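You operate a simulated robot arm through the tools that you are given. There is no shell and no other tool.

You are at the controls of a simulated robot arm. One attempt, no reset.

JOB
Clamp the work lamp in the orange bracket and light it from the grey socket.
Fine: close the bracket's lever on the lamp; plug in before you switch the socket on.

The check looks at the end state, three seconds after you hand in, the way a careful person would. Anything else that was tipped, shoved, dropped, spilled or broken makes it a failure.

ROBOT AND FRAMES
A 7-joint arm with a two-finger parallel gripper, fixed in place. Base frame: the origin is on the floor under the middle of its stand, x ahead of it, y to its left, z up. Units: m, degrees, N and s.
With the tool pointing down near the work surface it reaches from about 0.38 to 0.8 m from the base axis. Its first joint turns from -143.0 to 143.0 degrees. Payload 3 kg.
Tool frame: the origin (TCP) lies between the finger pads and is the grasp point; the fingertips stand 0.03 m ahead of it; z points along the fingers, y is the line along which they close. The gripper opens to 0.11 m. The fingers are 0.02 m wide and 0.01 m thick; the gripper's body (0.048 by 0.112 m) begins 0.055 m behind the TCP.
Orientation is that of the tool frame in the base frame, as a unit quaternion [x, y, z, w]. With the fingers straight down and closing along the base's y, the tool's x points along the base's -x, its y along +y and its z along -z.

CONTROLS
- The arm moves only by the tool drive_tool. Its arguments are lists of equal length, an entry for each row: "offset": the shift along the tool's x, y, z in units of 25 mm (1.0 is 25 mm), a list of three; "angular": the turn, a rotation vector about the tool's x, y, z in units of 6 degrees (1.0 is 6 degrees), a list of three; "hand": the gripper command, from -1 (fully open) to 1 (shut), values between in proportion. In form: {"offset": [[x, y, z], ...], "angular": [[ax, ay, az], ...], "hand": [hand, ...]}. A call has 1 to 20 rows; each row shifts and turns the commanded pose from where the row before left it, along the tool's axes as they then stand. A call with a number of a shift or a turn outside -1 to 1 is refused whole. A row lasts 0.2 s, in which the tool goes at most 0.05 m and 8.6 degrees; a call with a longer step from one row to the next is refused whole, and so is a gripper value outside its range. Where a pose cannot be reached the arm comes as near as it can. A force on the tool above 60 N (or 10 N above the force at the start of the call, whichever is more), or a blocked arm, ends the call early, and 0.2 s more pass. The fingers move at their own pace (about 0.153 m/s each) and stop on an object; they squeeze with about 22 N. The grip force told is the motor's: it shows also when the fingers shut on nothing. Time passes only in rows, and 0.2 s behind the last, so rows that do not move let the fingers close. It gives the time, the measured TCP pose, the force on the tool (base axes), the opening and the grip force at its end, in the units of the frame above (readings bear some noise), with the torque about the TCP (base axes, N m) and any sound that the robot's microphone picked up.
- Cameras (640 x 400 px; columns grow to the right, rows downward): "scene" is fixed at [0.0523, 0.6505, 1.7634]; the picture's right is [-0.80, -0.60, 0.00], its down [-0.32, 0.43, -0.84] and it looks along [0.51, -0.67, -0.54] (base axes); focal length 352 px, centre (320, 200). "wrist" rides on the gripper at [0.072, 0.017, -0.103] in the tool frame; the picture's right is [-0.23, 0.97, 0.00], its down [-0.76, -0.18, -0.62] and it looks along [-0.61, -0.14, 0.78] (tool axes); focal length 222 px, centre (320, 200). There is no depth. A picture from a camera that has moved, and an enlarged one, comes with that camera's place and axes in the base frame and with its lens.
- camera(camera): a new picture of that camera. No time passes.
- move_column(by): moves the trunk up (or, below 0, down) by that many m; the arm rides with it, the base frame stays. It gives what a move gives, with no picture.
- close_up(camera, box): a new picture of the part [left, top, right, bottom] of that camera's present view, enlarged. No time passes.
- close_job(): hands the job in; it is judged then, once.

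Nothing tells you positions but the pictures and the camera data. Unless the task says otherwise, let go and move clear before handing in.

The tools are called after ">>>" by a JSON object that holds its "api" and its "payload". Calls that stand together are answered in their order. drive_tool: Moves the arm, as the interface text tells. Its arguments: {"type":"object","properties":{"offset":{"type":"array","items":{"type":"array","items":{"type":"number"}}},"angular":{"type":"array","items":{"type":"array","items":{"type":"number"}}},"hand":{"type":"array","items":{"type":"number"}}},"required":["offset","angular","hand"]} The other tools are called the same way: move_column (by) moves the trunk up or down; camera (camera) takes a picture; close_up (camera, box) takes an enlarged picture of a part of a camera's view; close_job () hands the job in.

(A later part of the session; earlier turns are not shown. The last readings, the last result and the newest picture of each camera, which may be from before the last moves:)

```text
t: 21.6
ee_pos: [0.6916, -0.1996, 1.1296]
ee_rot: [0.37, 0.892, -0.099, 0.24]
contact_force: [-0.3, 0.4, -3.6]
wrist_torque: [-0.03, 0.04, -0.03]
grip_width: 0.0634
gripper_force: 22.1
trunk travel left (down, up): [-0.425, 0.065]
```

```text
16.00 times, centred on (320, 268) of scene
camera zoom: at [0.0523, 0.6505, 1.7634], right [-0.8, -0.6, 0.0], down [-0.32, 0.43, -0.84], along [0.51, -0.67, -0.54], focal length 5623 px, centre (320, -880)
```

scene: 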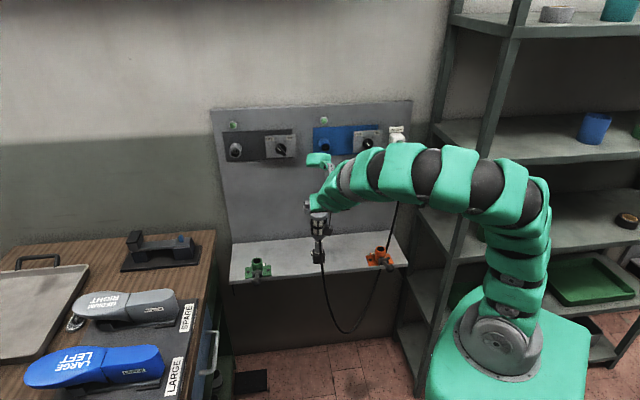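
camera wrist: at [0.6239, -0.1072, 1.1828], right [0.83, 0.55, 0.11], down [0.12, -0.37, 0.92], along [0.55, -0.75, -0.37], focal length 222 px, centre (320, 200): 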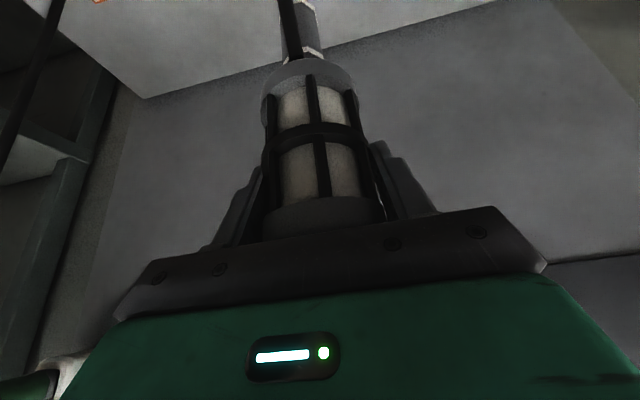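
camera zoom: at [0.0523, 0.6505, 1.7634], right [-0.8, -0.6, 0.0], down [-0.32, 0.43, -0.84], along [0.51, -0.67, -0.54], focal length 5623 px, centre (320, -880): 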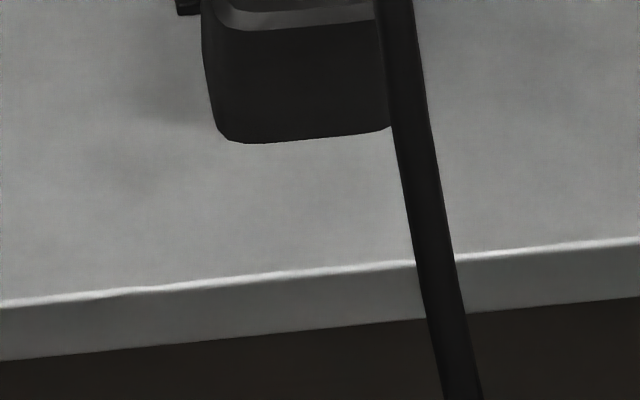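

The handle ends in a narrow spigot (about 17 mm) that goes into the bracket's wider bore, with the shoulder sitting on the tube. I'll carry the lamp level toward the orange bracket in two legs and check clearances on the way.

>>> {"api": "drive_tool", "payload": {"offset": [[0.1228, -0.867, -0.0709], [0.1228, -0.867, -0.0709], [0.1228, -0.867, -0.0709], [0.1228, -0.867, -0.0709], [0.1228, -0.867, -0.0709], [0.1228, -0.867, -0.0709]], "angular": [[0, 0, 0], [0, 0, 0], [0, 0, 0], [0, 0, 0], [0, 0, 0], [0, 0, 0]], "hand": [1, 1, 1, 1, 1, 1]}}

>>> {"api": "camera", "payload": {"camera": "wrist"}}

>>> {"api": "camera", "payload": {"camera": "scene"}}

```text
t: 23.0
ee_pos: [0.5864, -0.2777, 1.1282]
ee_rot: [0.368, 0.893, -0.098, 0.241]
contact_force: [0.2, 0.9, -4.1]
wrist_torque: [-0.04, 0.01, -0.01]
grip_width: 0.0638
gripper_force: 22.3
trunk travel left (down, up): [-0.425, 0.065]
```

```text
taken
camera wrist: at [0.5177, -0.1842, 1.1819], right [0.83, 0.55, 0.12], down [0.12, -0.37, 0.92], along [0.55, -0.75, -0.37], focal length 222 px, centre (320, 200)
```

wrist: 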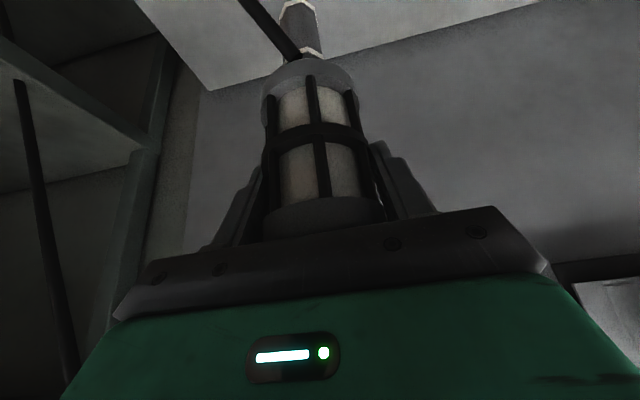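

```text
taken
```

scene: 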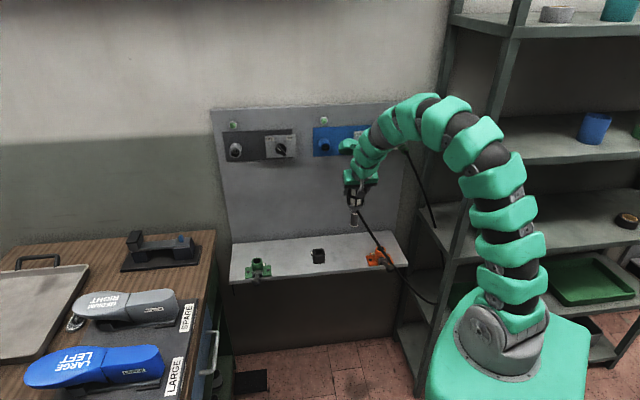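

The cord swung out to the right during the move. I'll hold still a second and see how it settles.

>>> {"api": "drive_tool", "payload": {"offset": [[0, 0, 0], [0, 0, 0], [0, 0, 0], [0, 0, 0], [0, 0, 0]], "angular": [[0, 0, 0], [0, 0, 0], [0, 0, 0], [0, 0, 0], [0, 0, 0]], "hand": [1, 1, 1, 1, 1]}}

>>> {"api": "close_up", "payload": {"camera": "scene", "box": [300, 120, 480, 330]}}

```text
t: 24.2
ee_pos: [0.5865, -0.2784, 1.1282]
ee_rot: [0.37, 0.892, -0.098, 0.239]
contact_force: [0.2, 0.3, -3.5]
wrist_torque: [0.03, 0.01, 0.0]
grip_width: 0.0635
gripper_force: 22.0
trunk travel left (down, up): [-0.425, 0.065]
```

```text
1.90 times, centred on (390, 225) of scene
camera zoom: at [0.0523, 0.6505, 1.7634], right [-0.8, -0.6, 0.0], down [-0.32, 0.43, -0.84], along [0.51, -0.67, -0.54], focal length 670 px, centre (187, 152)
```

zoom: 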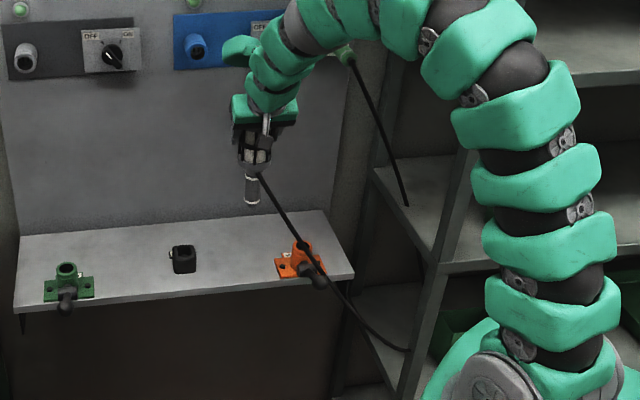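

The cord passes through the rack and the shelf, so it has no contact of its own; the lamp's load is steady. Continuing to above the orange bracket.

>>> {"api": "drive_tool", "payload": {"offset": [[0.113, -0.716, -0.0653], [0.113, -0.716, -0.0653], [0.113, -0.716, -0.0653], [0.113, -0.716, -0.0653], [0.113, -0.716, -0.0653], [0.113, -0.716, -0.0653], [0, 0, 0]], "angular": [[0, 0, 0], [0, 0, 0], [0, 0, 0], [0, 0, 0], [0, 0, 0], [0, 0, 0], [0, 0, 0]], "hand": [1, 1, 1, 1, 1, 1, 1]}}

>>> {"api": "camera", "payload": {"camera": "wrist"}}

>>> {"api": "camera", "payload": {"camera": "scene"}}

>>> {"api": "close_up", "payload": {"camera": "scene", "box": [350, 190, 410, 275]}}

```text
t: 25.8
ee_pos: [0.4971, -0.3367, 1.1297]
ee_rot: [0.369, 0.892, -0.099, 0.241]
contact_force: [0.3, 0.1, -2.8]
wrist_torque: [0.0, -0.04, 0.0]
grip_width: 0.0635
gripper_force: 22.0
trunk travel left (down, up): [-0.425, 0.065]
```

```text
taken
camera wrist: at [0.428, -0.2446, 1.1832], right [0.83, 0.55, 0.12], down [0.12, -0.37, 0.92], along [0.55, -0.75, -0.37], focal length 222 px, centre (320, 200)
```

wrist: 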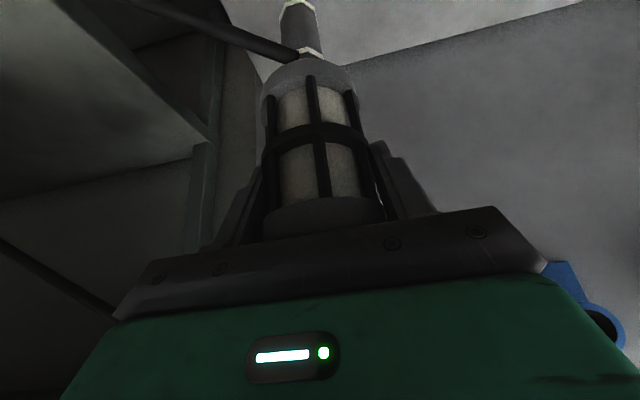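

```text
taken
```

scene: 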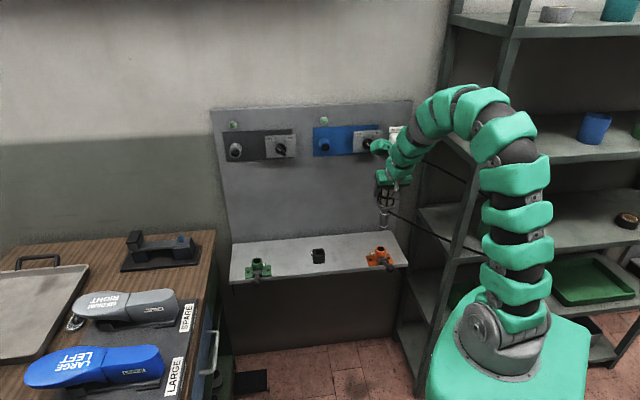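

```text
4.71 times, centred on (380, 232) of scene
camera zoom: at [0.0523, 0.6505, 1.7634], right [-0.8, -0.6, 0.0], down [-0.32, 0.43, -0.84], along [0.51, -0.67, -0.54], focal length 1654 px, centre (38, 47)
```

zoom: 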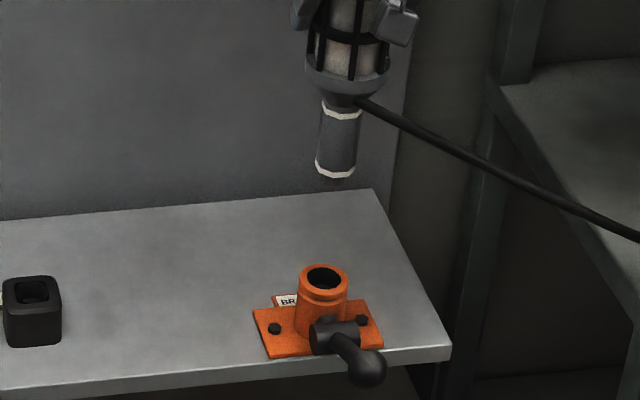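

The cord now trails off to the right behind the arm. I want to know what it's doing before lowering the lamp.

>>> {"api": "close_up", "payload": {"camera": "scene", "box": [370, 120, 540, 290]}}

>>> {"api": "close_up", "payload": {"camera": "wrist", "box": [0, 0, 320, 300]}}

```text
2.35 times, centred on (455, 205) of scene
camera zoom: at [0.0523, 0.6505, 1.7634], right [-0.8, -0.6, 0.0], down [-0.32, 0.43, -0.84], along [0.51, -0.67, -0.54], focal length 827 px, centre (2, 188)
```

zoom: 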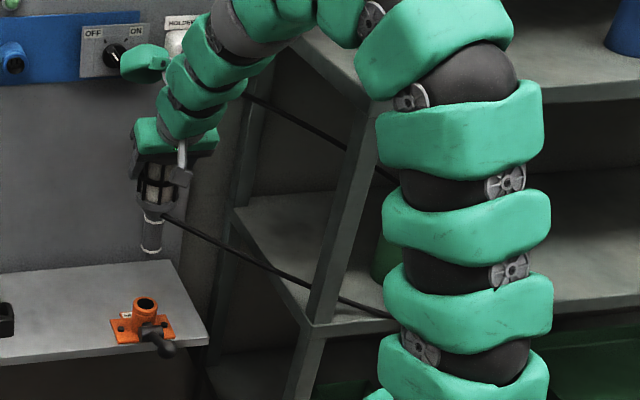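

```text
1.33 times, centred on (160, 150) of wrist
camera zoom: at [0.428, -0.2446, 1.1832], right [0.83, 0.55, 0.12], down [0.12, -0.37, 0.92], along [0.55, -0.75, -0.37], focal length 296 px, centre (533, 267)
```

zoom: 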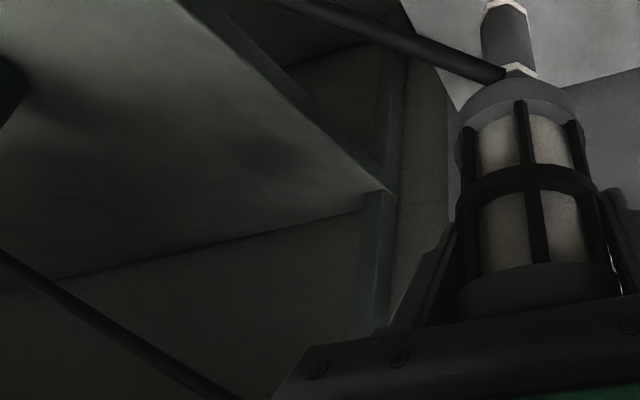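

I'll wait a couple of seconds to see whether the cord is still swinging.

>>> {"api": "drive_tool", "payload": {"offset": [[0, 0, 0], [0, 0, 0], [0, 0, 0], [0, 0, 0], [0, 0, 0], [0, 0, 0], [0, 0, 0], [0, 0, 0], [0, 0, 0], [0, 0, 0]], "angular": [[0, 0, 0], [0, 0, 0], [0, 0, 0], [0, 0, 0], [0, 0, 0], [0, 0, 0], [0, 0, 0], [0, 0, 0], [0, 0, 0], [0, 0, 0]], "hand": [1, 1, 1, 1, 1, 1, 1, 1, 1, 1]}}

>>> {"api": "close_up", "payload": {"camera": "scene", "box": [340, 110, 540, 310]}}

```text
t: 28.0
ee_pos: [0.497, -0.3381, 1.129]
ee_rot: [0.369, 0.892, -0.099, 0.241]
contact_force: [0.3, 0.4, -3.3]
wrist_torque: [0.0, 0.01, 0.02]
grip_width: 0.0634
gripper_force: 22.6
trunk travel left (down, up): [-0.425, 0.065]
```

```text
2.00 times, centred on (440, 210) of scene
camera zoom: at [0.0523, 0.6505, 1.7634], right [-0.8, -0.6, 0.0], down [-0.32, 0.43, -0.84], along [0.51, -0.67, -0.54], focal length 703 px, centre (80, 180)
```

zoom: 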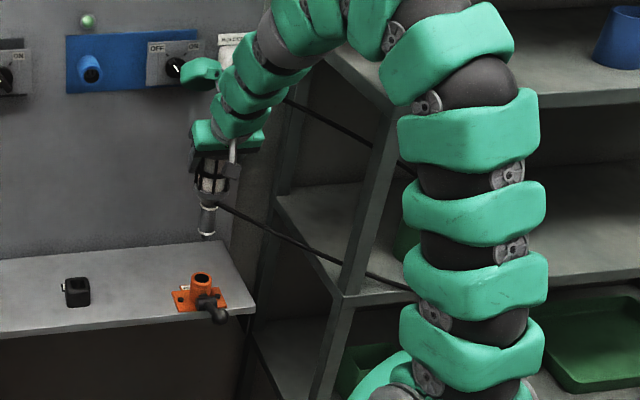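

The cord is static and exerts no load, so I'll treat it as harmless. Predicted and observed pixels agree for both the spigot and the bore, so I'm lowering to just above the bracket.

>>> {"api": "drive_tool", "payload": {"offset": [[0.333, -0.014, 0.593], [0.333, -0.014, 0.593], [0.333, -0.014, 0.593], [0.333, -0.014, 0.593], [0.333, -0.014, 0.593], [0, 0, 0]], "angular": [[0, 0, 0], [0, 0, 0], [0, 0, 0], [0, 0, 0], [0, 0, 0], [0, 0, 0]], "hand": [1, 1, 1, 1, 1, 1]}}

>>> {"api": "camera", "payload": {"camera": "wrist"}}

>>> {"api": "close_up", "payload": {"camera": "scene", "box": [358, 220, 402, 275]}}

>>> {"api": "close_up", "payload": {"camera": "wrist", "box": [220, 0, 400, 110]}}

```text
t: 29.4
ee_pos: [0.4951, -0.3412, 1.0451]
ee_rot: [0.37, 0.892, -0.099, 0.241]
contact_force: [0.0, -0.1, -3.6]
wrist_torque: [-0.01, -0.02, -0.02]
grip_width: 0.0632
gripper_force: 21.8
trunk travel left (down, up): [-0.425, 0.065]
```

```text
taken
camera wrist: at [0.427, -0.2475, 1.098], right [0.83, 0.55, 0.12], down [0.12, -0.37, 0.92], along [0.55, -0.75, -0.37], focal length 222 px, centre (320, 200)
```

wrist: 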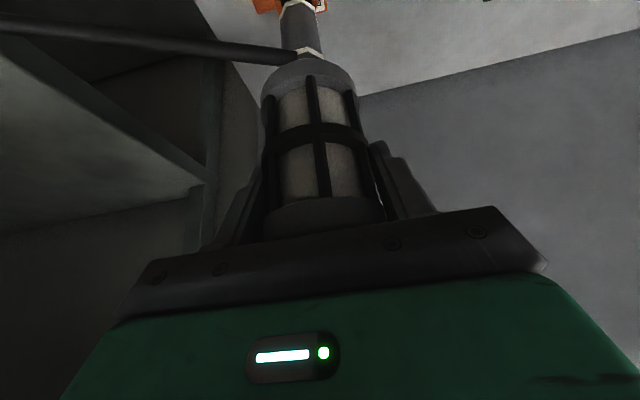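

```text
7.27 times, centred on (380, 248) of scene
camera zoom: at [0.0523, 0.6505, 1.7634], right [-0.8, -0.6, 0.0], down [-0.32, 0.43, -0.84], along [0.51, -0.67, -0.54], focal length 2556 px, centre (-116, -146)
```

zoom: 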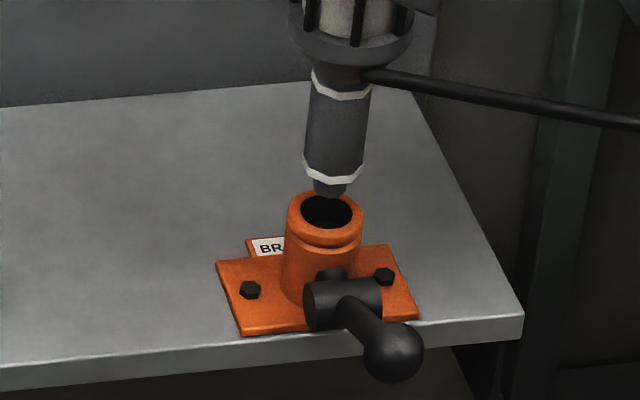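

```text
3.56 times, centred on (310, 55) of wrist
camera zoom: at [0.427, -0.2475, 1.098], right [0.83, 0.55, 0.12], down [0.12, -0.37, 0.92], along [0.55, -0.75, -0.37], focal length 790 px, centre (356, 716)
```

zoom: 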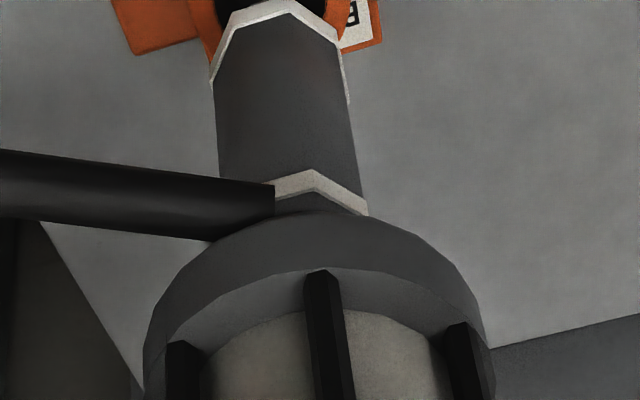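

The spigot hangs right above the bore, aligned within a millimetre or two. I'll lower another 12 mm slowly and compare again.

>>> {"api": "drive_tool", "payload": {"offset": [[0.08, 0, 0.1386], [0.08, 0, 0.1386], [0.08, 0, 0.1386], [0, 0, 0]], "angular": [[0, 0, 0], [0, 0, 0], [0, 0, 0], [0, 0, 0]], "hand": [1, 1, 1, 1]}}

>>> {"api": "close_up", "payload": {"camera": "scene", "box": [364, 230, 396, 262]}}

```text
t: 30.4
ee_pos: [0.4964, -0.3421, 1.032]
ee_rot: [0.369, 0.892, -0.1, 0.24]
contact_force: [-0.3, 0.5, -4.1]
wrist_torque: [0.01, -0.03, 0.02]
grip_width: 0.0634
gripper_force: 22.0
trunk travel left (down, up): [-0.425, 0.065]
```

```text
12.50 times, centred on (380, 246) of scene
camera zoom: at [0.0523, 0.6505, 1.7634], right [-0.8, -0.6, 0.0], down [-0.32, 0.43, -0.84], along [0.51, -0.67, -0.54], focal length 4393 px, centre (-430, -375)
```

zoom: 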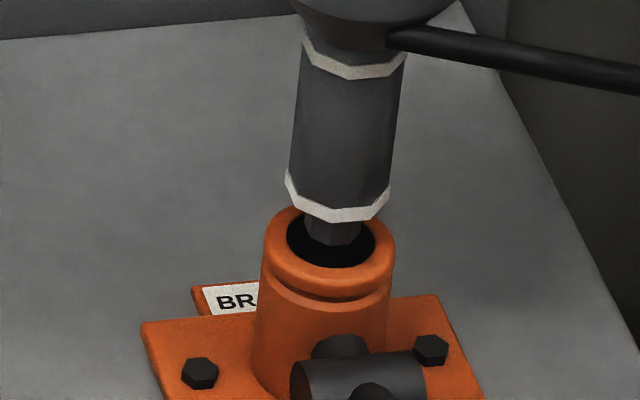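

The spigot sits over the bore's middle with room all round. Lowering further in small steps while watching the force.

>>> {"api": "drive_tool", "payload": {"offset": [[0.06, 0, 0.104], [0.06, 0, 0.104], [0, 0, 0]], "angular": [[0, 0, 0], [0, 0, 0], [0, 0, 0]], "hand": [1, 1, 1]}}

>>> {"api": "close_up", "payload": {"camera": "scene", "box": [364, 230, 396, 262]}}

```text
t: 31.2
ee_pos: [0.4947, -0.3412, 1.0248]
ee_rot: [0.37, 0.892, -0.099, 0.24]
contact_force: [0.4, -0.7, -3.3]
wrist_torque: [-0.02, 0.01, 0.01]
grip_width: 0.0636
gripper_force: 22.0
trunk travel left (down, up): [-0.425, 0.065]
```

```text
12.50 times, centred on (380, 246) of scene
camera zoom: at [0.0523, 0.6505, 1.7634], right [-0.8, -0.6, 0.0], down [-0.32, 0.43, -0.84], along [0.51, -0.67, -0.54], focal length 4393 px, centre (-430, -375)
```

zoom: 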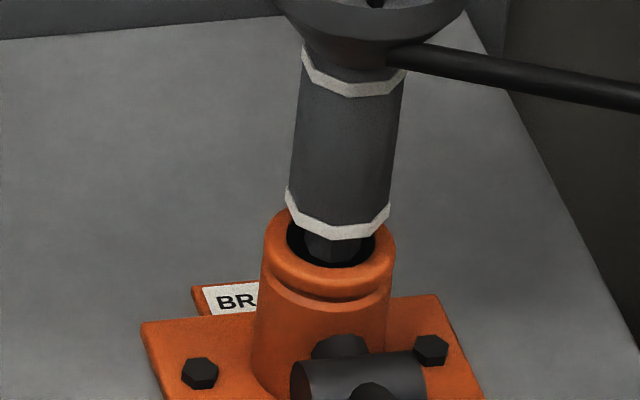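

The spigot is entering the bore with no contact force. About 10 mm more until the shoulder seats.

>>> {"api": "drive_tool", "payload": {"offset": [[0.06, 0, 0.104], [0.06, 0, 0.104], [0.04, 0, 0.0693], [0, 0, 0]], "angular": [[0, 0, 0], [0, 0, 0], [0, 0, 0], [0, 0, 0]], "hand": [1, 1, 1, 1]}}

>>> {"api": "close_up", "payload": {"camera": "scene", "box": [364, 230, 396, 262]}}

```text
t: 32.2
ee_pos: [0.4955, -0.3421, 1.0171]
ee_rot: [0.369, 0.892, -0.099, 0.241]
contact_force: [-0.2, 1.2, -2.4]
wrist_torque: [0.27, -0.1, 0.0]
grip_width: 0.0634
gripper_force: 22.3
trunk travel left (down, up): [-0.425, 0.065]
```

```text
12.50 times, centred on (380, 246) of scene
camera zoom: at [0.0523, 0.6505, 1.7634], right [-0.8, -0.6, 0.0], down [-0.32, 0.43, -0.84], along [0.51, -0.67, -0.54], focal length 4393 px, centre (-430, -375)
```

zoom: 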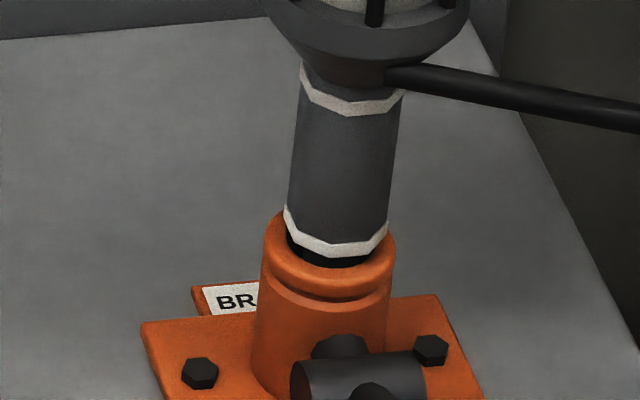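

A slight sideways contact showed up (about 1.6 N), pushing the lamp left and away from the wall. I'll shift 1.5 mm left and 1 mm out to centre it, then read the force again.

>>> {"api": "drive_tool", "payload": {"offset": [[0.035, 0.06, -0.02], [0, 0, 0]], "angular": [[0, 0, 0], [0, 0, 0]], "hand": [1, 1]}}

>>> {"api": "close_up", "payload": {"camera": "scene", "box": [368, 236, 392, 260]}}

```text
t: 32.8
ee_pos: [0.4956, -0.3388, 1.0184]
ee_rot: [0.369, 0.892, -0.099, 0.24]
contact_force: [-0.6, -0.1, -2.3]
wrist_torque: [0.04, 0.0, -0.01]
grip_width: 0.0635
gripper_force: 21.7
trunk travel left (down, up): [-0.425, 0.065]
```

```text
16.00 times, centred on (380, 248) of scene
camera zoom: at [0.0523, 0.6505, 1.7634], right [-0.8, -0.6, 0.0], down [-0.32, 0.43, -0.84], along [0.51, -0.67, -0.54], focal length 5623 px, centre (-640, -568)
```

zoom: 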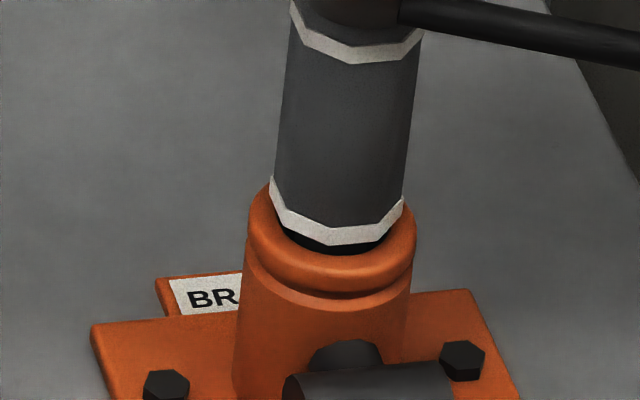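

Contact gone. Lowering the last few millimetres onto the shoulder.

>>> {"api": "drive_tool", "payload": {"offset": [[0.03, 0, 0.052], [0.03, 0, 0.052], [0, 0, 0]], "angular": [[0, 0, 0], [0, 0, 0], [0, 0, 0]], "hand": [1, 1, 1]}}

>>> {"api": "close_up", "payload": {"camera": "scene", "box": [368, 236, 392, 260]}}

```text
t: 33.6
ee_pos: [0.4961, -0.3399, 1.0166]
ee_rot: [0.369, 0.892, -0.1, 0.241]
contact_force: [-2.2, -4.4, 6.3]
wrist_torque: [-0.24, 0.79, -0.09]
grip_width: 0.0637
gripper_force: 22.5
trunk travel left (down, up): [-0.425, 0.065]
```

```text
16.00 times, centred on (380, 248) of scene
camera zoom: at [0.0523, 0.6505, 1.7634], right [-0.8, -0.6, 0.0], down [-0.32, 0.43, -0.84], along [0.51, -0.67, -0.54], focal length 5623 px, centre (-640, -568)
```

zoom: 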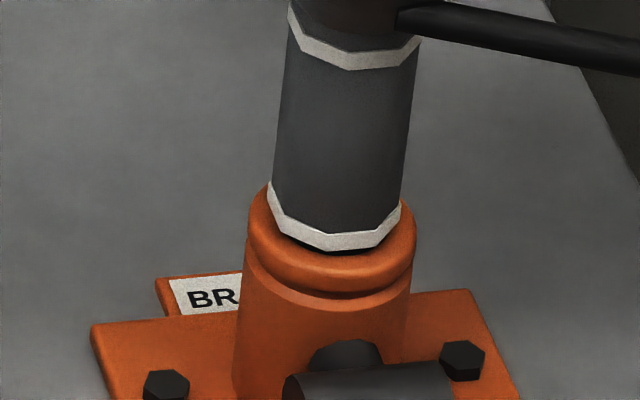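

It is touching down (about 10 N upward). I'll ease half a millimetre back to the right and press another millimetre to confirm it is seated.

>>> {"api": "drive_tool", "payload": {"offset": [[0, -0.02, 0], [0.02, 0, 0.035], [0, 0, 0]], "angular": [[0, 0, 0], [0, 0, 0], [0, 0, 0]], "hand": [1, 1, 1]}}

>>> {"api": "close_up", "payload": {"camera": "scene", "box": [368, 236, 392, 260]}}

```text
t: 34.4
ee_pos: [0.4963, -0.3406, 1.0155]
ee_rot: [0.37, 0.892, -0.099, 0.242]
contact_force: [0.8, -2.6, 15.2]
wrist_torque: [-0.36, 0.26, 0.06]
grip_width: 0.0637
gripper_force: 21.8
trunk travel left (down, up): [-0.425, 0.065]
```

```text
16.00 times, centred on (380, 248) of scene
camera zoom: at [0.0523, 0.6505, 1.7634], right [-0.8, -0.6, 0.0], down [-0.32, 0.43, -0.84], along [0.51, -0.67, -0.54], focal length 5623 px, centre (-640, -568)
```

zoom: 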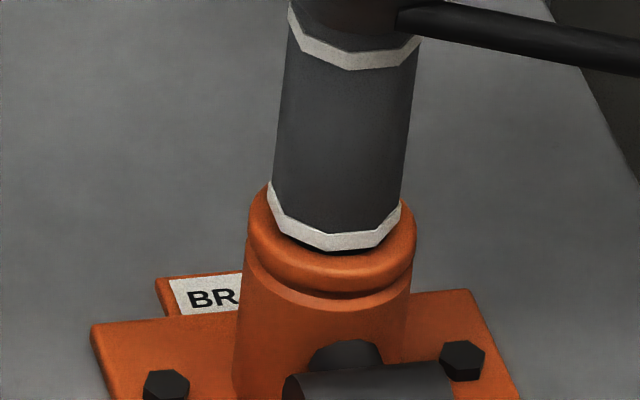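

The lamp is seated firmly (15 N up and no further travel). I'll relieve the downward press and the small side load before letting go.

>>> {"api": "drive_tool", "payload": {"offset": [[0, -0.02, 0], [-0.03, 0, -0.052], [0, 0, 0]], "angular": [[0, 0, 0], [0, 0, 0], [0, 0, 0]], "hand": [1, 1, 1]}}

```text
t: 35.2
ee_pos: [0.4947, -0.341, 1.015]
ee_rot: [0.369, 0.892, -0.098, 0.24]
contact_force: [8.5, 3.2, -0.1]
wrist_torque: [0.2, -0.93, -0.22]
grip_width: 0.0635
gripper_force: 22.1
trunk travel left (down, up): [-0.425, 0.065]
```

The fit is snug: half a millimetre was too much. Going back about 0.4 mm left and 0.2 mm toward the wall.

>>> {"api": "drive_tool", "payload": {"offset": [[-0.007, 0.0155, 0.004], [0, 0, 0], [0, 0, 0]], "angular": [[0, 0, 0], [0, 0, 0], [0, 0, 0]], "hand": [1, 1, 1]}}

```text
t: 36.0
ee_pos: [0.4956, -0.3399, 1.0141]
ee_rot: [0.37, 0.892, -0.099, 0.239]
contact_force: [2.2, 3.1, -6.7]
wrist_torque: [0.33, -0.2, -0.1]
grip_width: 0.0635
gripper_force: 21.9
trunk travel left (down, up): [-0.425, 0.065]
```

Side load is now small. One last tiny correction and then I open the gripper.

>>> {"api": "drive_tool", "payload": {"offset": [[0.006, 0.006, 0.01], [0, 0, 0], [0, 0, 0], [0, 0, 0], [0, 0, 0], [0, 0, 0]], "angular": [[0, 0, 0], [0, 0, 0], [0, 0, 0], [0, 0, 0], [0, 0, 0], [0, 0, 0]], "hand": [1, 1, 0.1, -0.3, -1, -1]}}

>>> {"api": "camera", "payload": {"camera": "wrist"}}

>>> {"api": "close_up", "payload": {"camera": "scene", "box": [350, 180, 410, 270]}}

```text
t: 37.4
ee_pos: [0.4958, -0.3409, 1.0165]
ee_rot: [0.37, 0.892, -0.098, 0.24]
contact_force: [-0.4, -0.2, 0.8]
wrist_torque: [0.03, 0.0, 0.0]
grip_width: 0.1101
gripper_force: 0.1
trunk travel left (down, up): [-0.425, 0.065]
```

```text
taken
camera wrist: at [0.4278, -0.247, 1.0686], right [0.83, 0.55, 0.12], down [0.12, -0.37, 0.92], along [0.55, -0.75, -0.37], focal length 222 px, centre (320, 200)
```

wrist: 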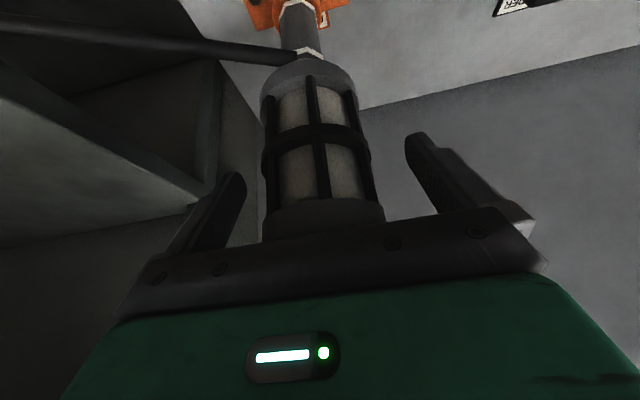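

```text
4.44 times, centred on (380, 225) of scene
camera zoom: at [0.0523, 0.6505, 1.7634], right [-0.8, -0.6, 0.0], down [-0.32, 0.43, -0.84], along [0.51, -0.67, -0.54], focal length 1562 px, centre (53, 89)
```

zoom: 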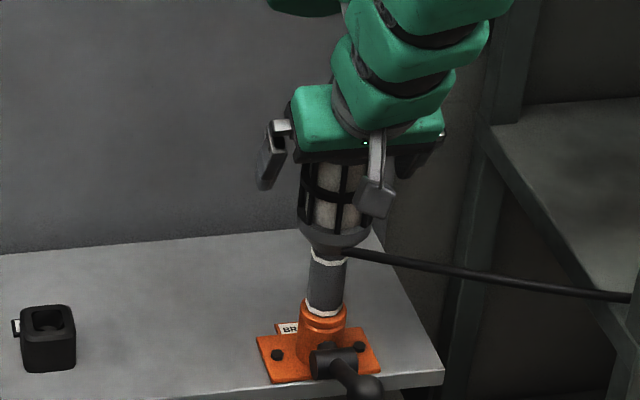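

The lamp stands upright in the orange bracket by itself. I'll back the gripper off along its axis, tilt to 45°, and line up on the lever's ball knob from the front.

>>> {"api": "drive_tool", "payload": {"offset": [[0, 0, -0.5], [0, 0, -1], [0, 0, -1], [0, 0, -1], [0, 0, -1], [0, 0, -0.5], [0, 0, 0], [0, 0, 0], [0, 0, 0]], "angular": [[0, 0, 0], [0, 0, 0], [0, 0, 0], [0, 0, 0], [0, 0, 0], [0, 0, 0], [0, -0.8333, 0], [0, -0.8333, 0], [0, -0.8333, 0]], "hand": [-1, -1, -1, -1, -1, -1, -1, -1, -1]}}

>>> {"api": "camera", "payload": {"camera": "wrist"}}

>>> {"api": "camera", "payload": {"camera": "scene"}}

```text
t: 39.4
ee_pos: [0.4529, -0.2961, 1.1242]
ee_rot: [0.353, 0.853, -0.147, 0.356]
contact_force: [-0.4, -0.5, -0.2]
wrist_torque: [0.01, -0.03, -0.03]
grip_width: 0.1098
gripper_force: 0.0
trunk travel left (down, up): [-0.425, 0.065]
```

```text
taken
camera wrist: at [0.3767, -0.1968, 1.1453], right [0.8, 0.58, 0.16], down [-0.06, -0.19, 0.98], along [0.6, -0.79, -0.12], focal length 222 px, centre (320, 200)
```

wrist: 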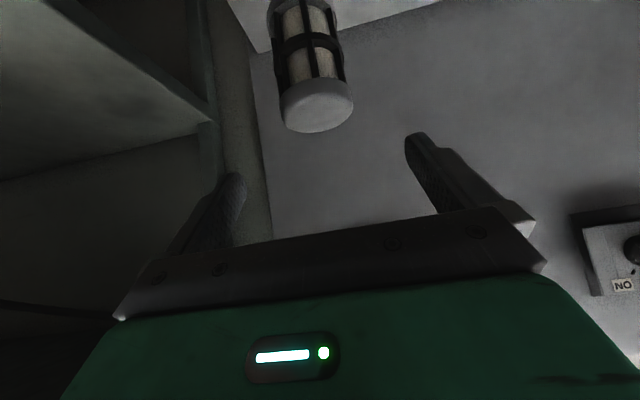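

```text
taken
```

scene: 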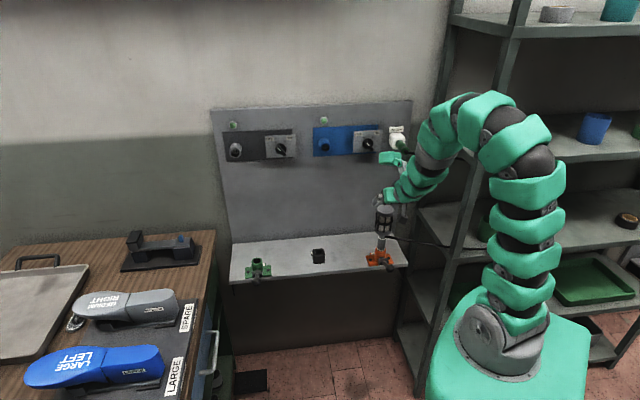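

Lever ball estimated at u=0.475, v=0.111, z=0.862, about 26° above horizontal. I'll move down in front of the lamp, to just above the ball.

>>> {"api": "drive_tool", "payload": {"offset": [[1, 0, 0], [0.9, 0, 0.3], [0.76, 0, 0.51], [0.76, 0, 0.51], [0.76, 0, 0.51], [0.76, 0, 0.51], [0.76, 0, 0.51], [0.76, 0, 0.51]], "angular": [[0, 0, 0], [0, 0, 0], [0, 0, 0], [0, 0, 0], [0, 0, 0], [0, 0, 0], [0, 0, 0], [0, 0, 0]], "hand": [-1, -1, -1, -1, -1, -1, -1, -1]}}

>>> {"api": "camera", "payload": {"camera": "wrist"}}

>>> {"api": "close_up", "payload": {"camera": "scene", "box": [340, 160, 460, 290]}}

```text
t: 41.2
ee_pos: [0.4639, -0.299, 1.0152]
ee_rot: [0.354, 0.853, -0.146, 0.355]
contact_force: [-0.2, -0.3, 0.0]
wrist_torque: [0.0, 0.0, 0.02]
grip_width: 0.1102
gripper_force: 0.1
out of reach, approached as far as the arm can: row 1, 2, 3, 4, 5, 6, 7, 8
trunk travel left (down, up): [-0.425, 0.065]
```

```text
taken
camera wrist: at [0.3889, -0.199, 1.038], right [0.8, 0.57, 0.16], down [-0.06, -0.19, 0.98], along [0.59, -0.79, -0.12], focal length 222 px, centre (320, 200)
```

wrist: 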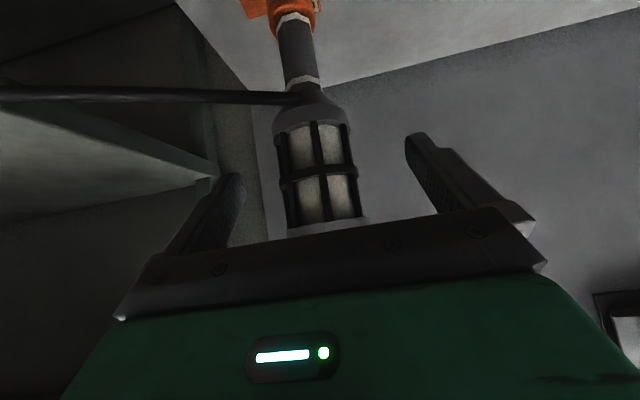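

```text
3.08 times, centred on (400, 225) of scene
camera zoom: at [0.0523, 0.6505, 1.7634], right [-0.8, -0.6, 0.0], down [-0.32, 0.43, -0.84], along [0.51, -0.67, -0.54], focal length 1081 px, centre (74, 123)
```

zoom: 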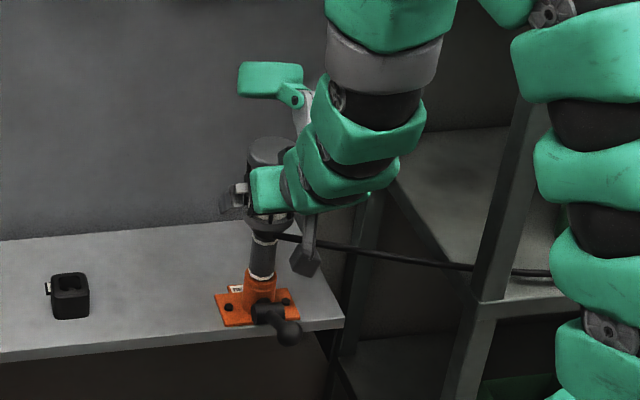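

The arm can't fold that close at this height. I'll undo that move; then I'll use the trunk to bring the arm down so that the lever is at a comfortable height.

>>> {"api": "drive_tool", "payload": {"offset": [[-0.76, 0, -0.51], [-0.76, 0, -0.51], [-0.76, 0, -0.51], [-0.76, 0, -0.51], [-0.76, 0, -0.51], [-0.76, 0, -0.51], [-0.9, 0, -0.3], [-1, 0, 0], [0, 0, 0]], "angular": [[0, 0, 0], [0, 0, 0], [0, 0, 0], [0, 0, 0], [0, 0, 0], [0, 0, 0], [0, 0, 0], [0, 0, 0], [0, 0, 0]], "hand": [-1, -1, -1, -1, -1, -1, -1, -1, -1]}}

```text
t: 43.2
ee_pos: [0.5009, -0.339, 1.1905]
ee_rot: [0.353, 0.853, -0.147, 0.355]
contact_force: [1.1, -0.2, -0.8]
wrist_torque: [-0.01, 0.02, 0.0]
grip_width: 0.1101
gripper_force: 0.0
trunk travel left (down, up): [-0.425, 0.065]
```

I'm clear above the lamp. Now I back away from the wall to about u=0.40, z=1.30, before lowering the trunk.

>>> {"api": "drive_tool", "payload": {"offset": [[0.264, -0.0156, -0.956], [0.264, -0.0156, -0.956], [0.264, -0.0156, -0.956], [0.264, -0.0156, -0.956], [0.264, -0.0156, -0.956], [0.264, -0.0156, -0.956], [0.264, -0.0156, -0.956], [0.264, -0.0156, -0.956], [0.264, -0.0156, -0.956]], "angular": [[0, 0, 0], [0, 0, 0], [0, 0, 0], [0, 0, 0], [0, 0, 0], [0, 0, 0], [0, 0, 0], [0, 0, 0], [0, 0, 0]], "hand": [-1, -1, -1, -1, -1, -1, -1, -1, -1]}}

>>> {"api": "camera", "payload": {"camera": "scene"}}

>>> {"api": "camera", "payload": {"camera": "wrist"}}

```text
t: 45.2
ee_pos: [0.3646, -0.2039, 1.2976]
ee_rot: [0.354, 0.853, -0.146, 0.354]
contact_force: [-0.8, 0.1, 0.0]
wrist_torque: [0.01, 0.01, 0.03]
grip_width: 0.1102
gripper_force: 0.1
trunk travel left (down, up): [-0.425, 0.065]
```

```text
taken
```

scene: 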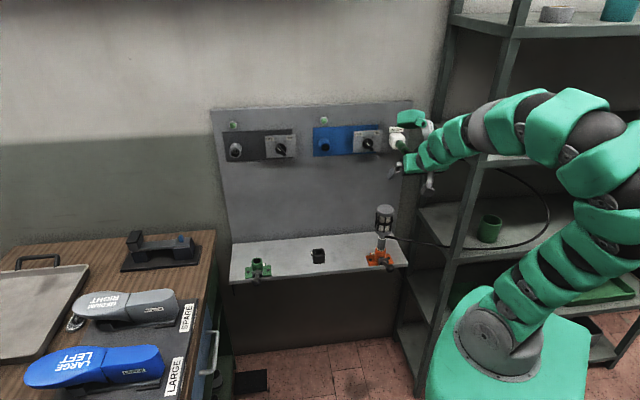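

```text
taken
camera wrist: at [0.2888, -0.1031, 1.3194], right [0.8, 0.58, 0.16], down [-0.06, -0.19, 0.98], along [0.59, -0.79, -0.12], focal length 222 px, centre (320, 200)
```

wrist: 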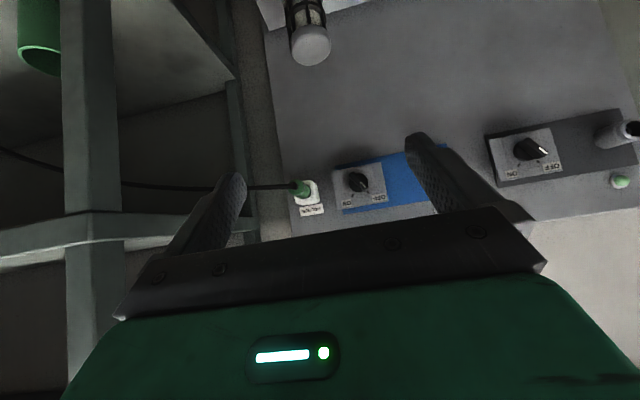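

The way down is clear in front of the shelf. Lowering the trunk by 0.36 m.

>>> {"api": "move_column", "payload": {"by": -0.36}}

>>> {"api": "camera", "payload": {"camera": "scene"}}

>>> {"api": "camera", "payload": {"camera": "wrist"}}

```text
t: 48.7
ee_pos: [0.3637, -0.2029, 0.9374]
ee_rot: [0.353, 0.853, -0.146, 0.356]
contact_force: [1.2, 0.0, 0.3]
wrist_torque: [0.0, 0.02, 0.03]
grip_width: 0.1097
gripper_force: 0.0
trunk travel left (down, up): [-0.065, 0.425]
```

```text
taken
```

scene: 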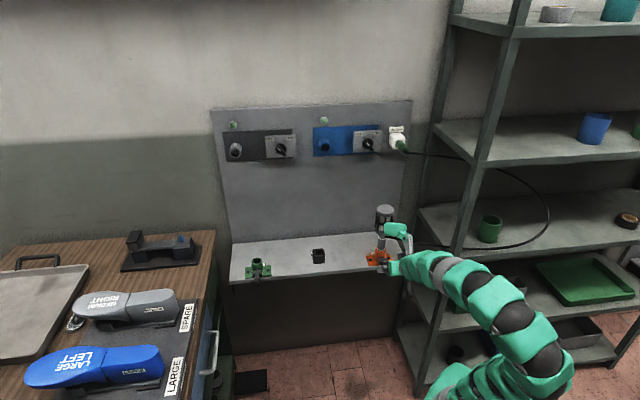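

```text
taken
camera wrist: at [0.289, -0.1032, 0.9594], right [0.8, 0.58, 0.16], down [-0.06, -0.19, 0.98], along [0.6, -0.79, -0.12], focal length 222 px, centre (320, 200)
```

wrist: 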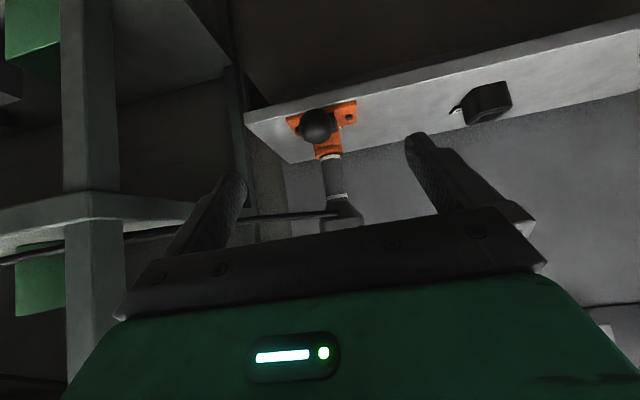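

The lever's ball is exactly on the tool axis (predicted row 123, seen at 125), about 0.106 m ahead. Advancing to straddle it.

>>> {"api": "drive_tool", "payload": {"offset": [[0, -0.03, 0.85], [0, -0.03, 0.85], [0, -0.03, 0.85], [0, -0.02, 0.85], [0, 0, 0.8]], "angular": [[0, 0, 0], [0, 0, 0], [0, 0, 0], [0, 0, 0], [0, 0, 0]], "hand": [-1, -1, -1, -1, -1]}}

>>> {"api": "camera", "payload": {"camera": "wrist"}}

>>> {"api": "close_up", "payload": {"camera": "scene", "box": [340, 190, 440, 300]}}

```text
t: 49.9
ee_pos: [0.4146, -0.2583, 0.8631]
ee_rot: [0.353, 0.853, -0.147, 0.355]
contact_force: [-0.1, 0.2, 0.2]
wrist_torque: [0.04, -0.01, 0.02]
grip_width: 0.1101
gripper_force: 0.1
trunk travel left (down, up): [-0.065, 0.425]
```

```text
taken
camera wrist: at [0.34, -0.1587, 0.8851], right [0.8, 0.58, 0.16], down [-0.06, -0.19, 0.98], along [0.6, -0.79, -0.12], focal length 222 px, centre (320, 200)
```

wrist: 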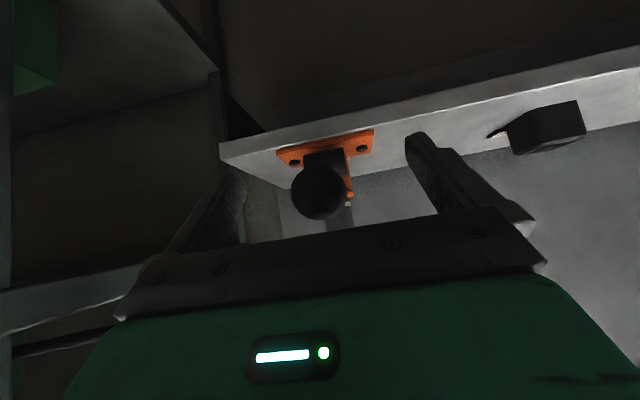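

```text
3.64 times, centred on (390, 245) of scene
camera zoom: at [0.0523, 0.6505, 1.7634], right [-0.8, -0.6, 0.0], down [-0.32, 0.43, -0.84], along [0.51, -0.67, -0.54], focal length 1278 px, centre (66, 36)
```

zoom: 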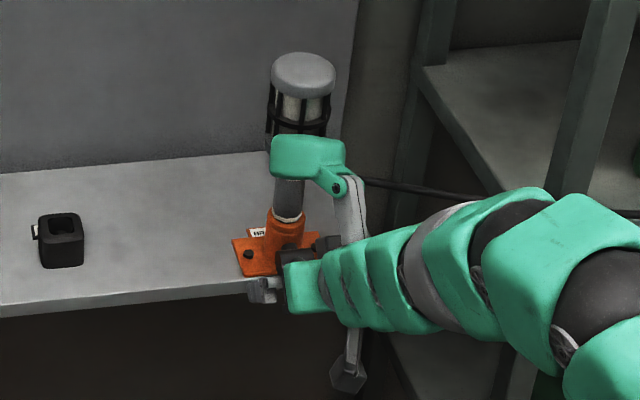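

The gripper is centred on the ball. Closing on it now.

>>> {"api": "drive_tool", "payload": {"offset": [[0, 0, 0], [0, 0, 0], [0, 0, 0], [0, 0, 0]], "angular": [[0, 0, 0], [0, 0, 0], [0, 0, 0], [0, 0, 0]], "hand": [0, 0.4, 1, 1]}}

>>> {"api": "camera", "payload": {"camera": "wrist"}}

```text
t: 50.9
ee_pos: [0.414, -0.2592, 0.864]
ee_rot: [0.353, 0.853, -0.146, 0.356]
contact_force: [-5.7, -11.5, -1.2]
wrist_torque: [-0.11, -0.11, 0.01]
grip_width: 0.029
gripper_force: 45.5
trunk travel left (down, up): [-0.065, 0.425]
```

```text
taken
camera wrist: at [0.3395, -0.1592, 0.8853], right [0.8, 0.58, 0.16], down [-0.06, -0.19, 0.98], along [0.59, -0.79, -0.12], focal length 222 px, centre (320, 200)
```

wrist: 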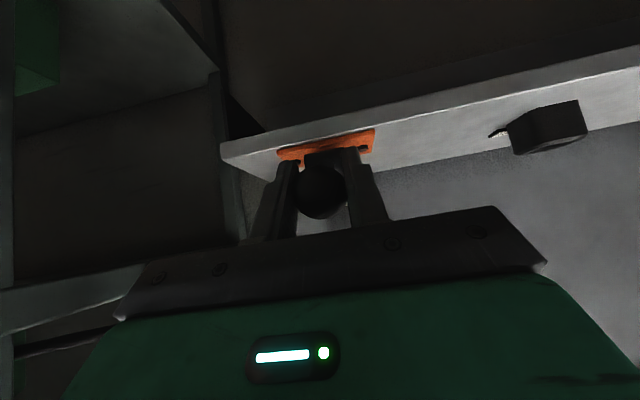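

Gripped the ball at 29 mm with a small sideways load. I'll relax that, and test the lever with a 3 mm downward nudge.

>>> {"api": "drive_tool", "payload": {"offset": [[0, -0.024, 0], [0, 0, 0], [0.06, 0, 0.0225], [0.06, 0, 0.0225], [0, 0, 0]], "angular": [[0, 0, 0], [0, 0, 0], [0, 0, 0], [0, 0, 0], [0, 0, 0]], "hand": [1, 1, 1, 1, 1]}}

```text
t: 52.1
ee_pos: [0.4142, -0.2584, 0.8613]
ee_rot: [0.353, 0.853, -0.146, 0.356]
contact_force: [2.6, -21.0, 8.4]
wrist_torque: [-0.74, -0.78, 0.07]
grip_width: 0.0292
gripper_force: 45.1
trunk travel left (down, up): [-0.065, 0.425]
```

The ball seems to have followed (z fell by 2.7 mm), with some radial pull. I'll go another 4 mm along the arc, with a small radial correction, to see if the lever truly moves this way.

>>> {"api": "drive_tool", "payload": {"offset": [[0.072, 0, 0.041], [0.072, 0, 0.041], [0, 0, 0]], "angular": [[0, 0, 0], [0, 0, 0], [0, 0, 0]], "hand": [1, 1, 1]}}

>>> {"api": "camera", "payload": {"camera": "wrist"}}

```text
t: 52.9
ee_pos: [0.4113, -0.2565, 0.8575]
ee_rot: [0.354, 0.853, -0.147, 0.355]
contact_force: [-5.9, -17.7, 11.0]
wrist_torque: [-0.79, -0.81, 0.02]
grip_width: 0.0289
gripper_force: 44.6
trunk travel left (down, up): [-0.065, 0.425]
```

```text
taken
camera wrist: at [0.3368, -0.1565, 0.8792], right [0.8, 0.58, 0.16], down [-0.06, -0.19, 0.98], along [0.59, -0.79, -0.12], focal length 222 px, centre (320, 200)
```

wrist: 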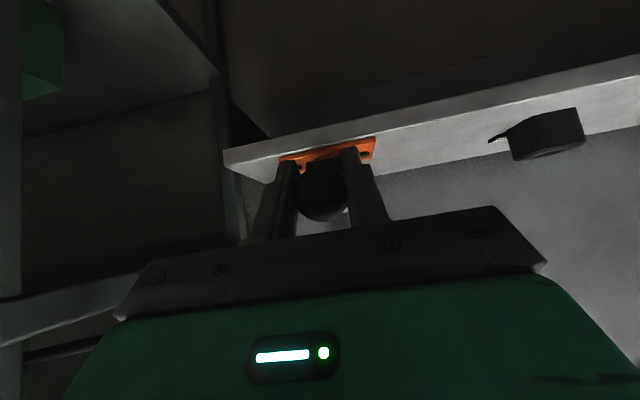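

The lever does go down: z dropped again with only ~11 N resistance. I'll keep following its arc, pitching the tool along with it.

>>> {"api": "drive_tool", "payload": {"offset": [[0.273, -0.02, 0.14], [0.284, -0.02, 0.116], [0.274, 0, 0.139], [0.286, 0, 0.114], [0, 0, 0]], "angular": [[0, -0.8333, 0], [0, -0.8333, 0], [0, -0.8333, 0], [0, -0.8333, 0], [0, 0, 0]], "hand": [1, 1, 1, 1, 1]}}

>>> {"api": "camera", "payload": {"camera": "wrist"}}

>>> {"api": "close_up", "payload": {"camera": "scene", "box": [340, 190, 440, 300]}}

```text
t: 53.4
ee_pos: [0.4157, -0.2603, 0.8609]
ee_rot: [0.343, 0.852, -0.135, 0.372]
contact_force: [5.8, 28.9, 3.2]
wrist_torque: [0.12, 0.32, -0.1]
grip_width: 0.0287
gripper_force: 44.4
out of reach, approached as far as the arm can: row 1, 2
trunk travel left (down, up): [-0.065, 0.425]
stopped in row 2: the force on the tool passed its limit at 79 N (the readings are from after the stop); the commanded pose is now the measured one
```

```text
taken
camera wrist: at [0.3375, -0.1629, 0.8797], right [0.78, 0.6, 0.19], down [-0.09, -0.19, 0.98], along [0.62, -0.78, -0.1], focal length 222 px, centre (320, 200)
```

wrist: 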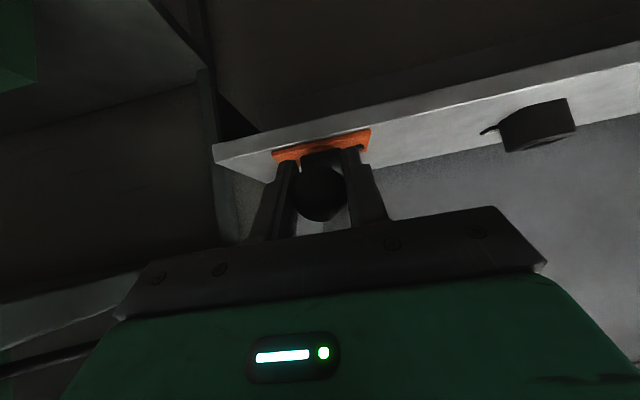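

```text
3.64 times, centred on (390, 245) of scene
camera zoom: at [0.0523, 0.6505, 1.7634], right [-0.8, -0.6, 0.0], down [-0.32, 0.43, -0.84], along [0.51, -0.67, -0.54], focal length 1278 px, centre (66, 36)
```

zoom: 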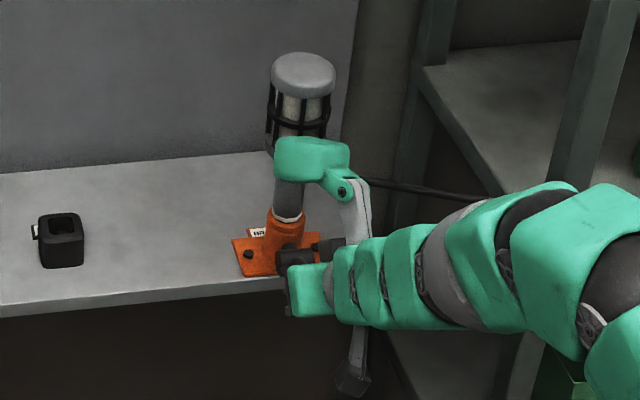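

The arm can't pitch further here (reach limit) and the forced step built up load. I'll open up, restore the 45° tilt, back off, and use the last 65 mm of trunk travel to get more room.

>>> {"api": "drive_tool", "payload": {"offset": [[0, 0, 0], [0, 0, 0], [0, 0, 0], [0, 0, -0.6], [0, 0, -0.8], [0, 0, -0.8], [0, 0, -0.8], [0, 0, -0.8]], "angular": [[0, 0, 0], [0, 0, 0], [0.376, 0.262, 0.03], [0, 0, 0], [0, 0, 0], [0, 0, 0], [0, 0, 0], [0, 0, 0]], "hand": [0, -1, -1, -1, -1, -1, -1, -1]}}

>>> {"api": "camera", "payload": {"camera": "wrist"}}

>>> {"api": "close_up", "payload": {"camera": "scene", "box": [340, 190, 440, 300]}}

```text
t: 55.2
ee_pos: [0.3683, -0.2118, 0.927]
ee_rot: [0.355, 0.853, -0.148, 0.353]
contact_force: [0.8, -0.2, -0.8]
wrist_torque: [0.0, -0.01, 0.0]
grip_width: 0.11
gripper_force: 0.0
trunk travel left (down, up): [-0.065, 0.425]
```

```text
taken
camera wrist: at [0.2946, -0.1123, 0.95], right [0.8, 0.57, 0.16], down [-0.06, -0.19, 0.98], along [0.59, -0.8, -0.12], focal length 222 px, centre (320, 200)
```

wrist: 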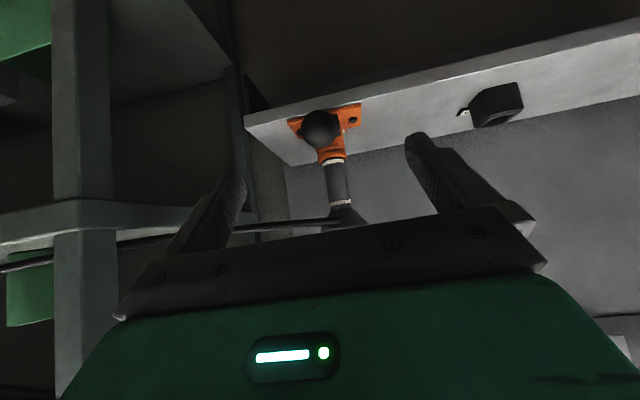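

```text
3.64 times, centred on (390, 245) of scene
camera zoom: at [0.0523, 0.6505, 1.7634], right [-0.8, -0.6, 0.0], down [-0.32, 0.43, -0.84], along [0.51, -0.67, -0.54], focal length 1278 px, centre (66, 36)
```

zoom: 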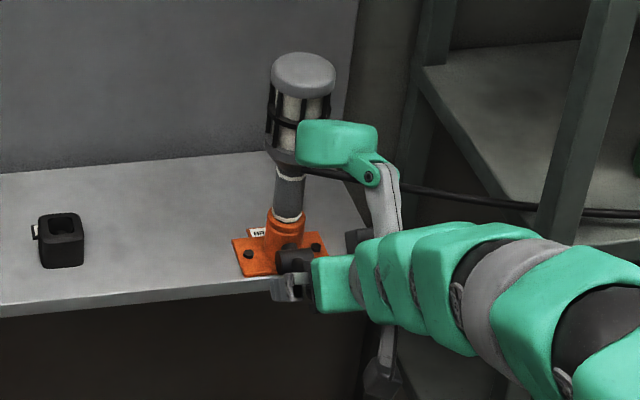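

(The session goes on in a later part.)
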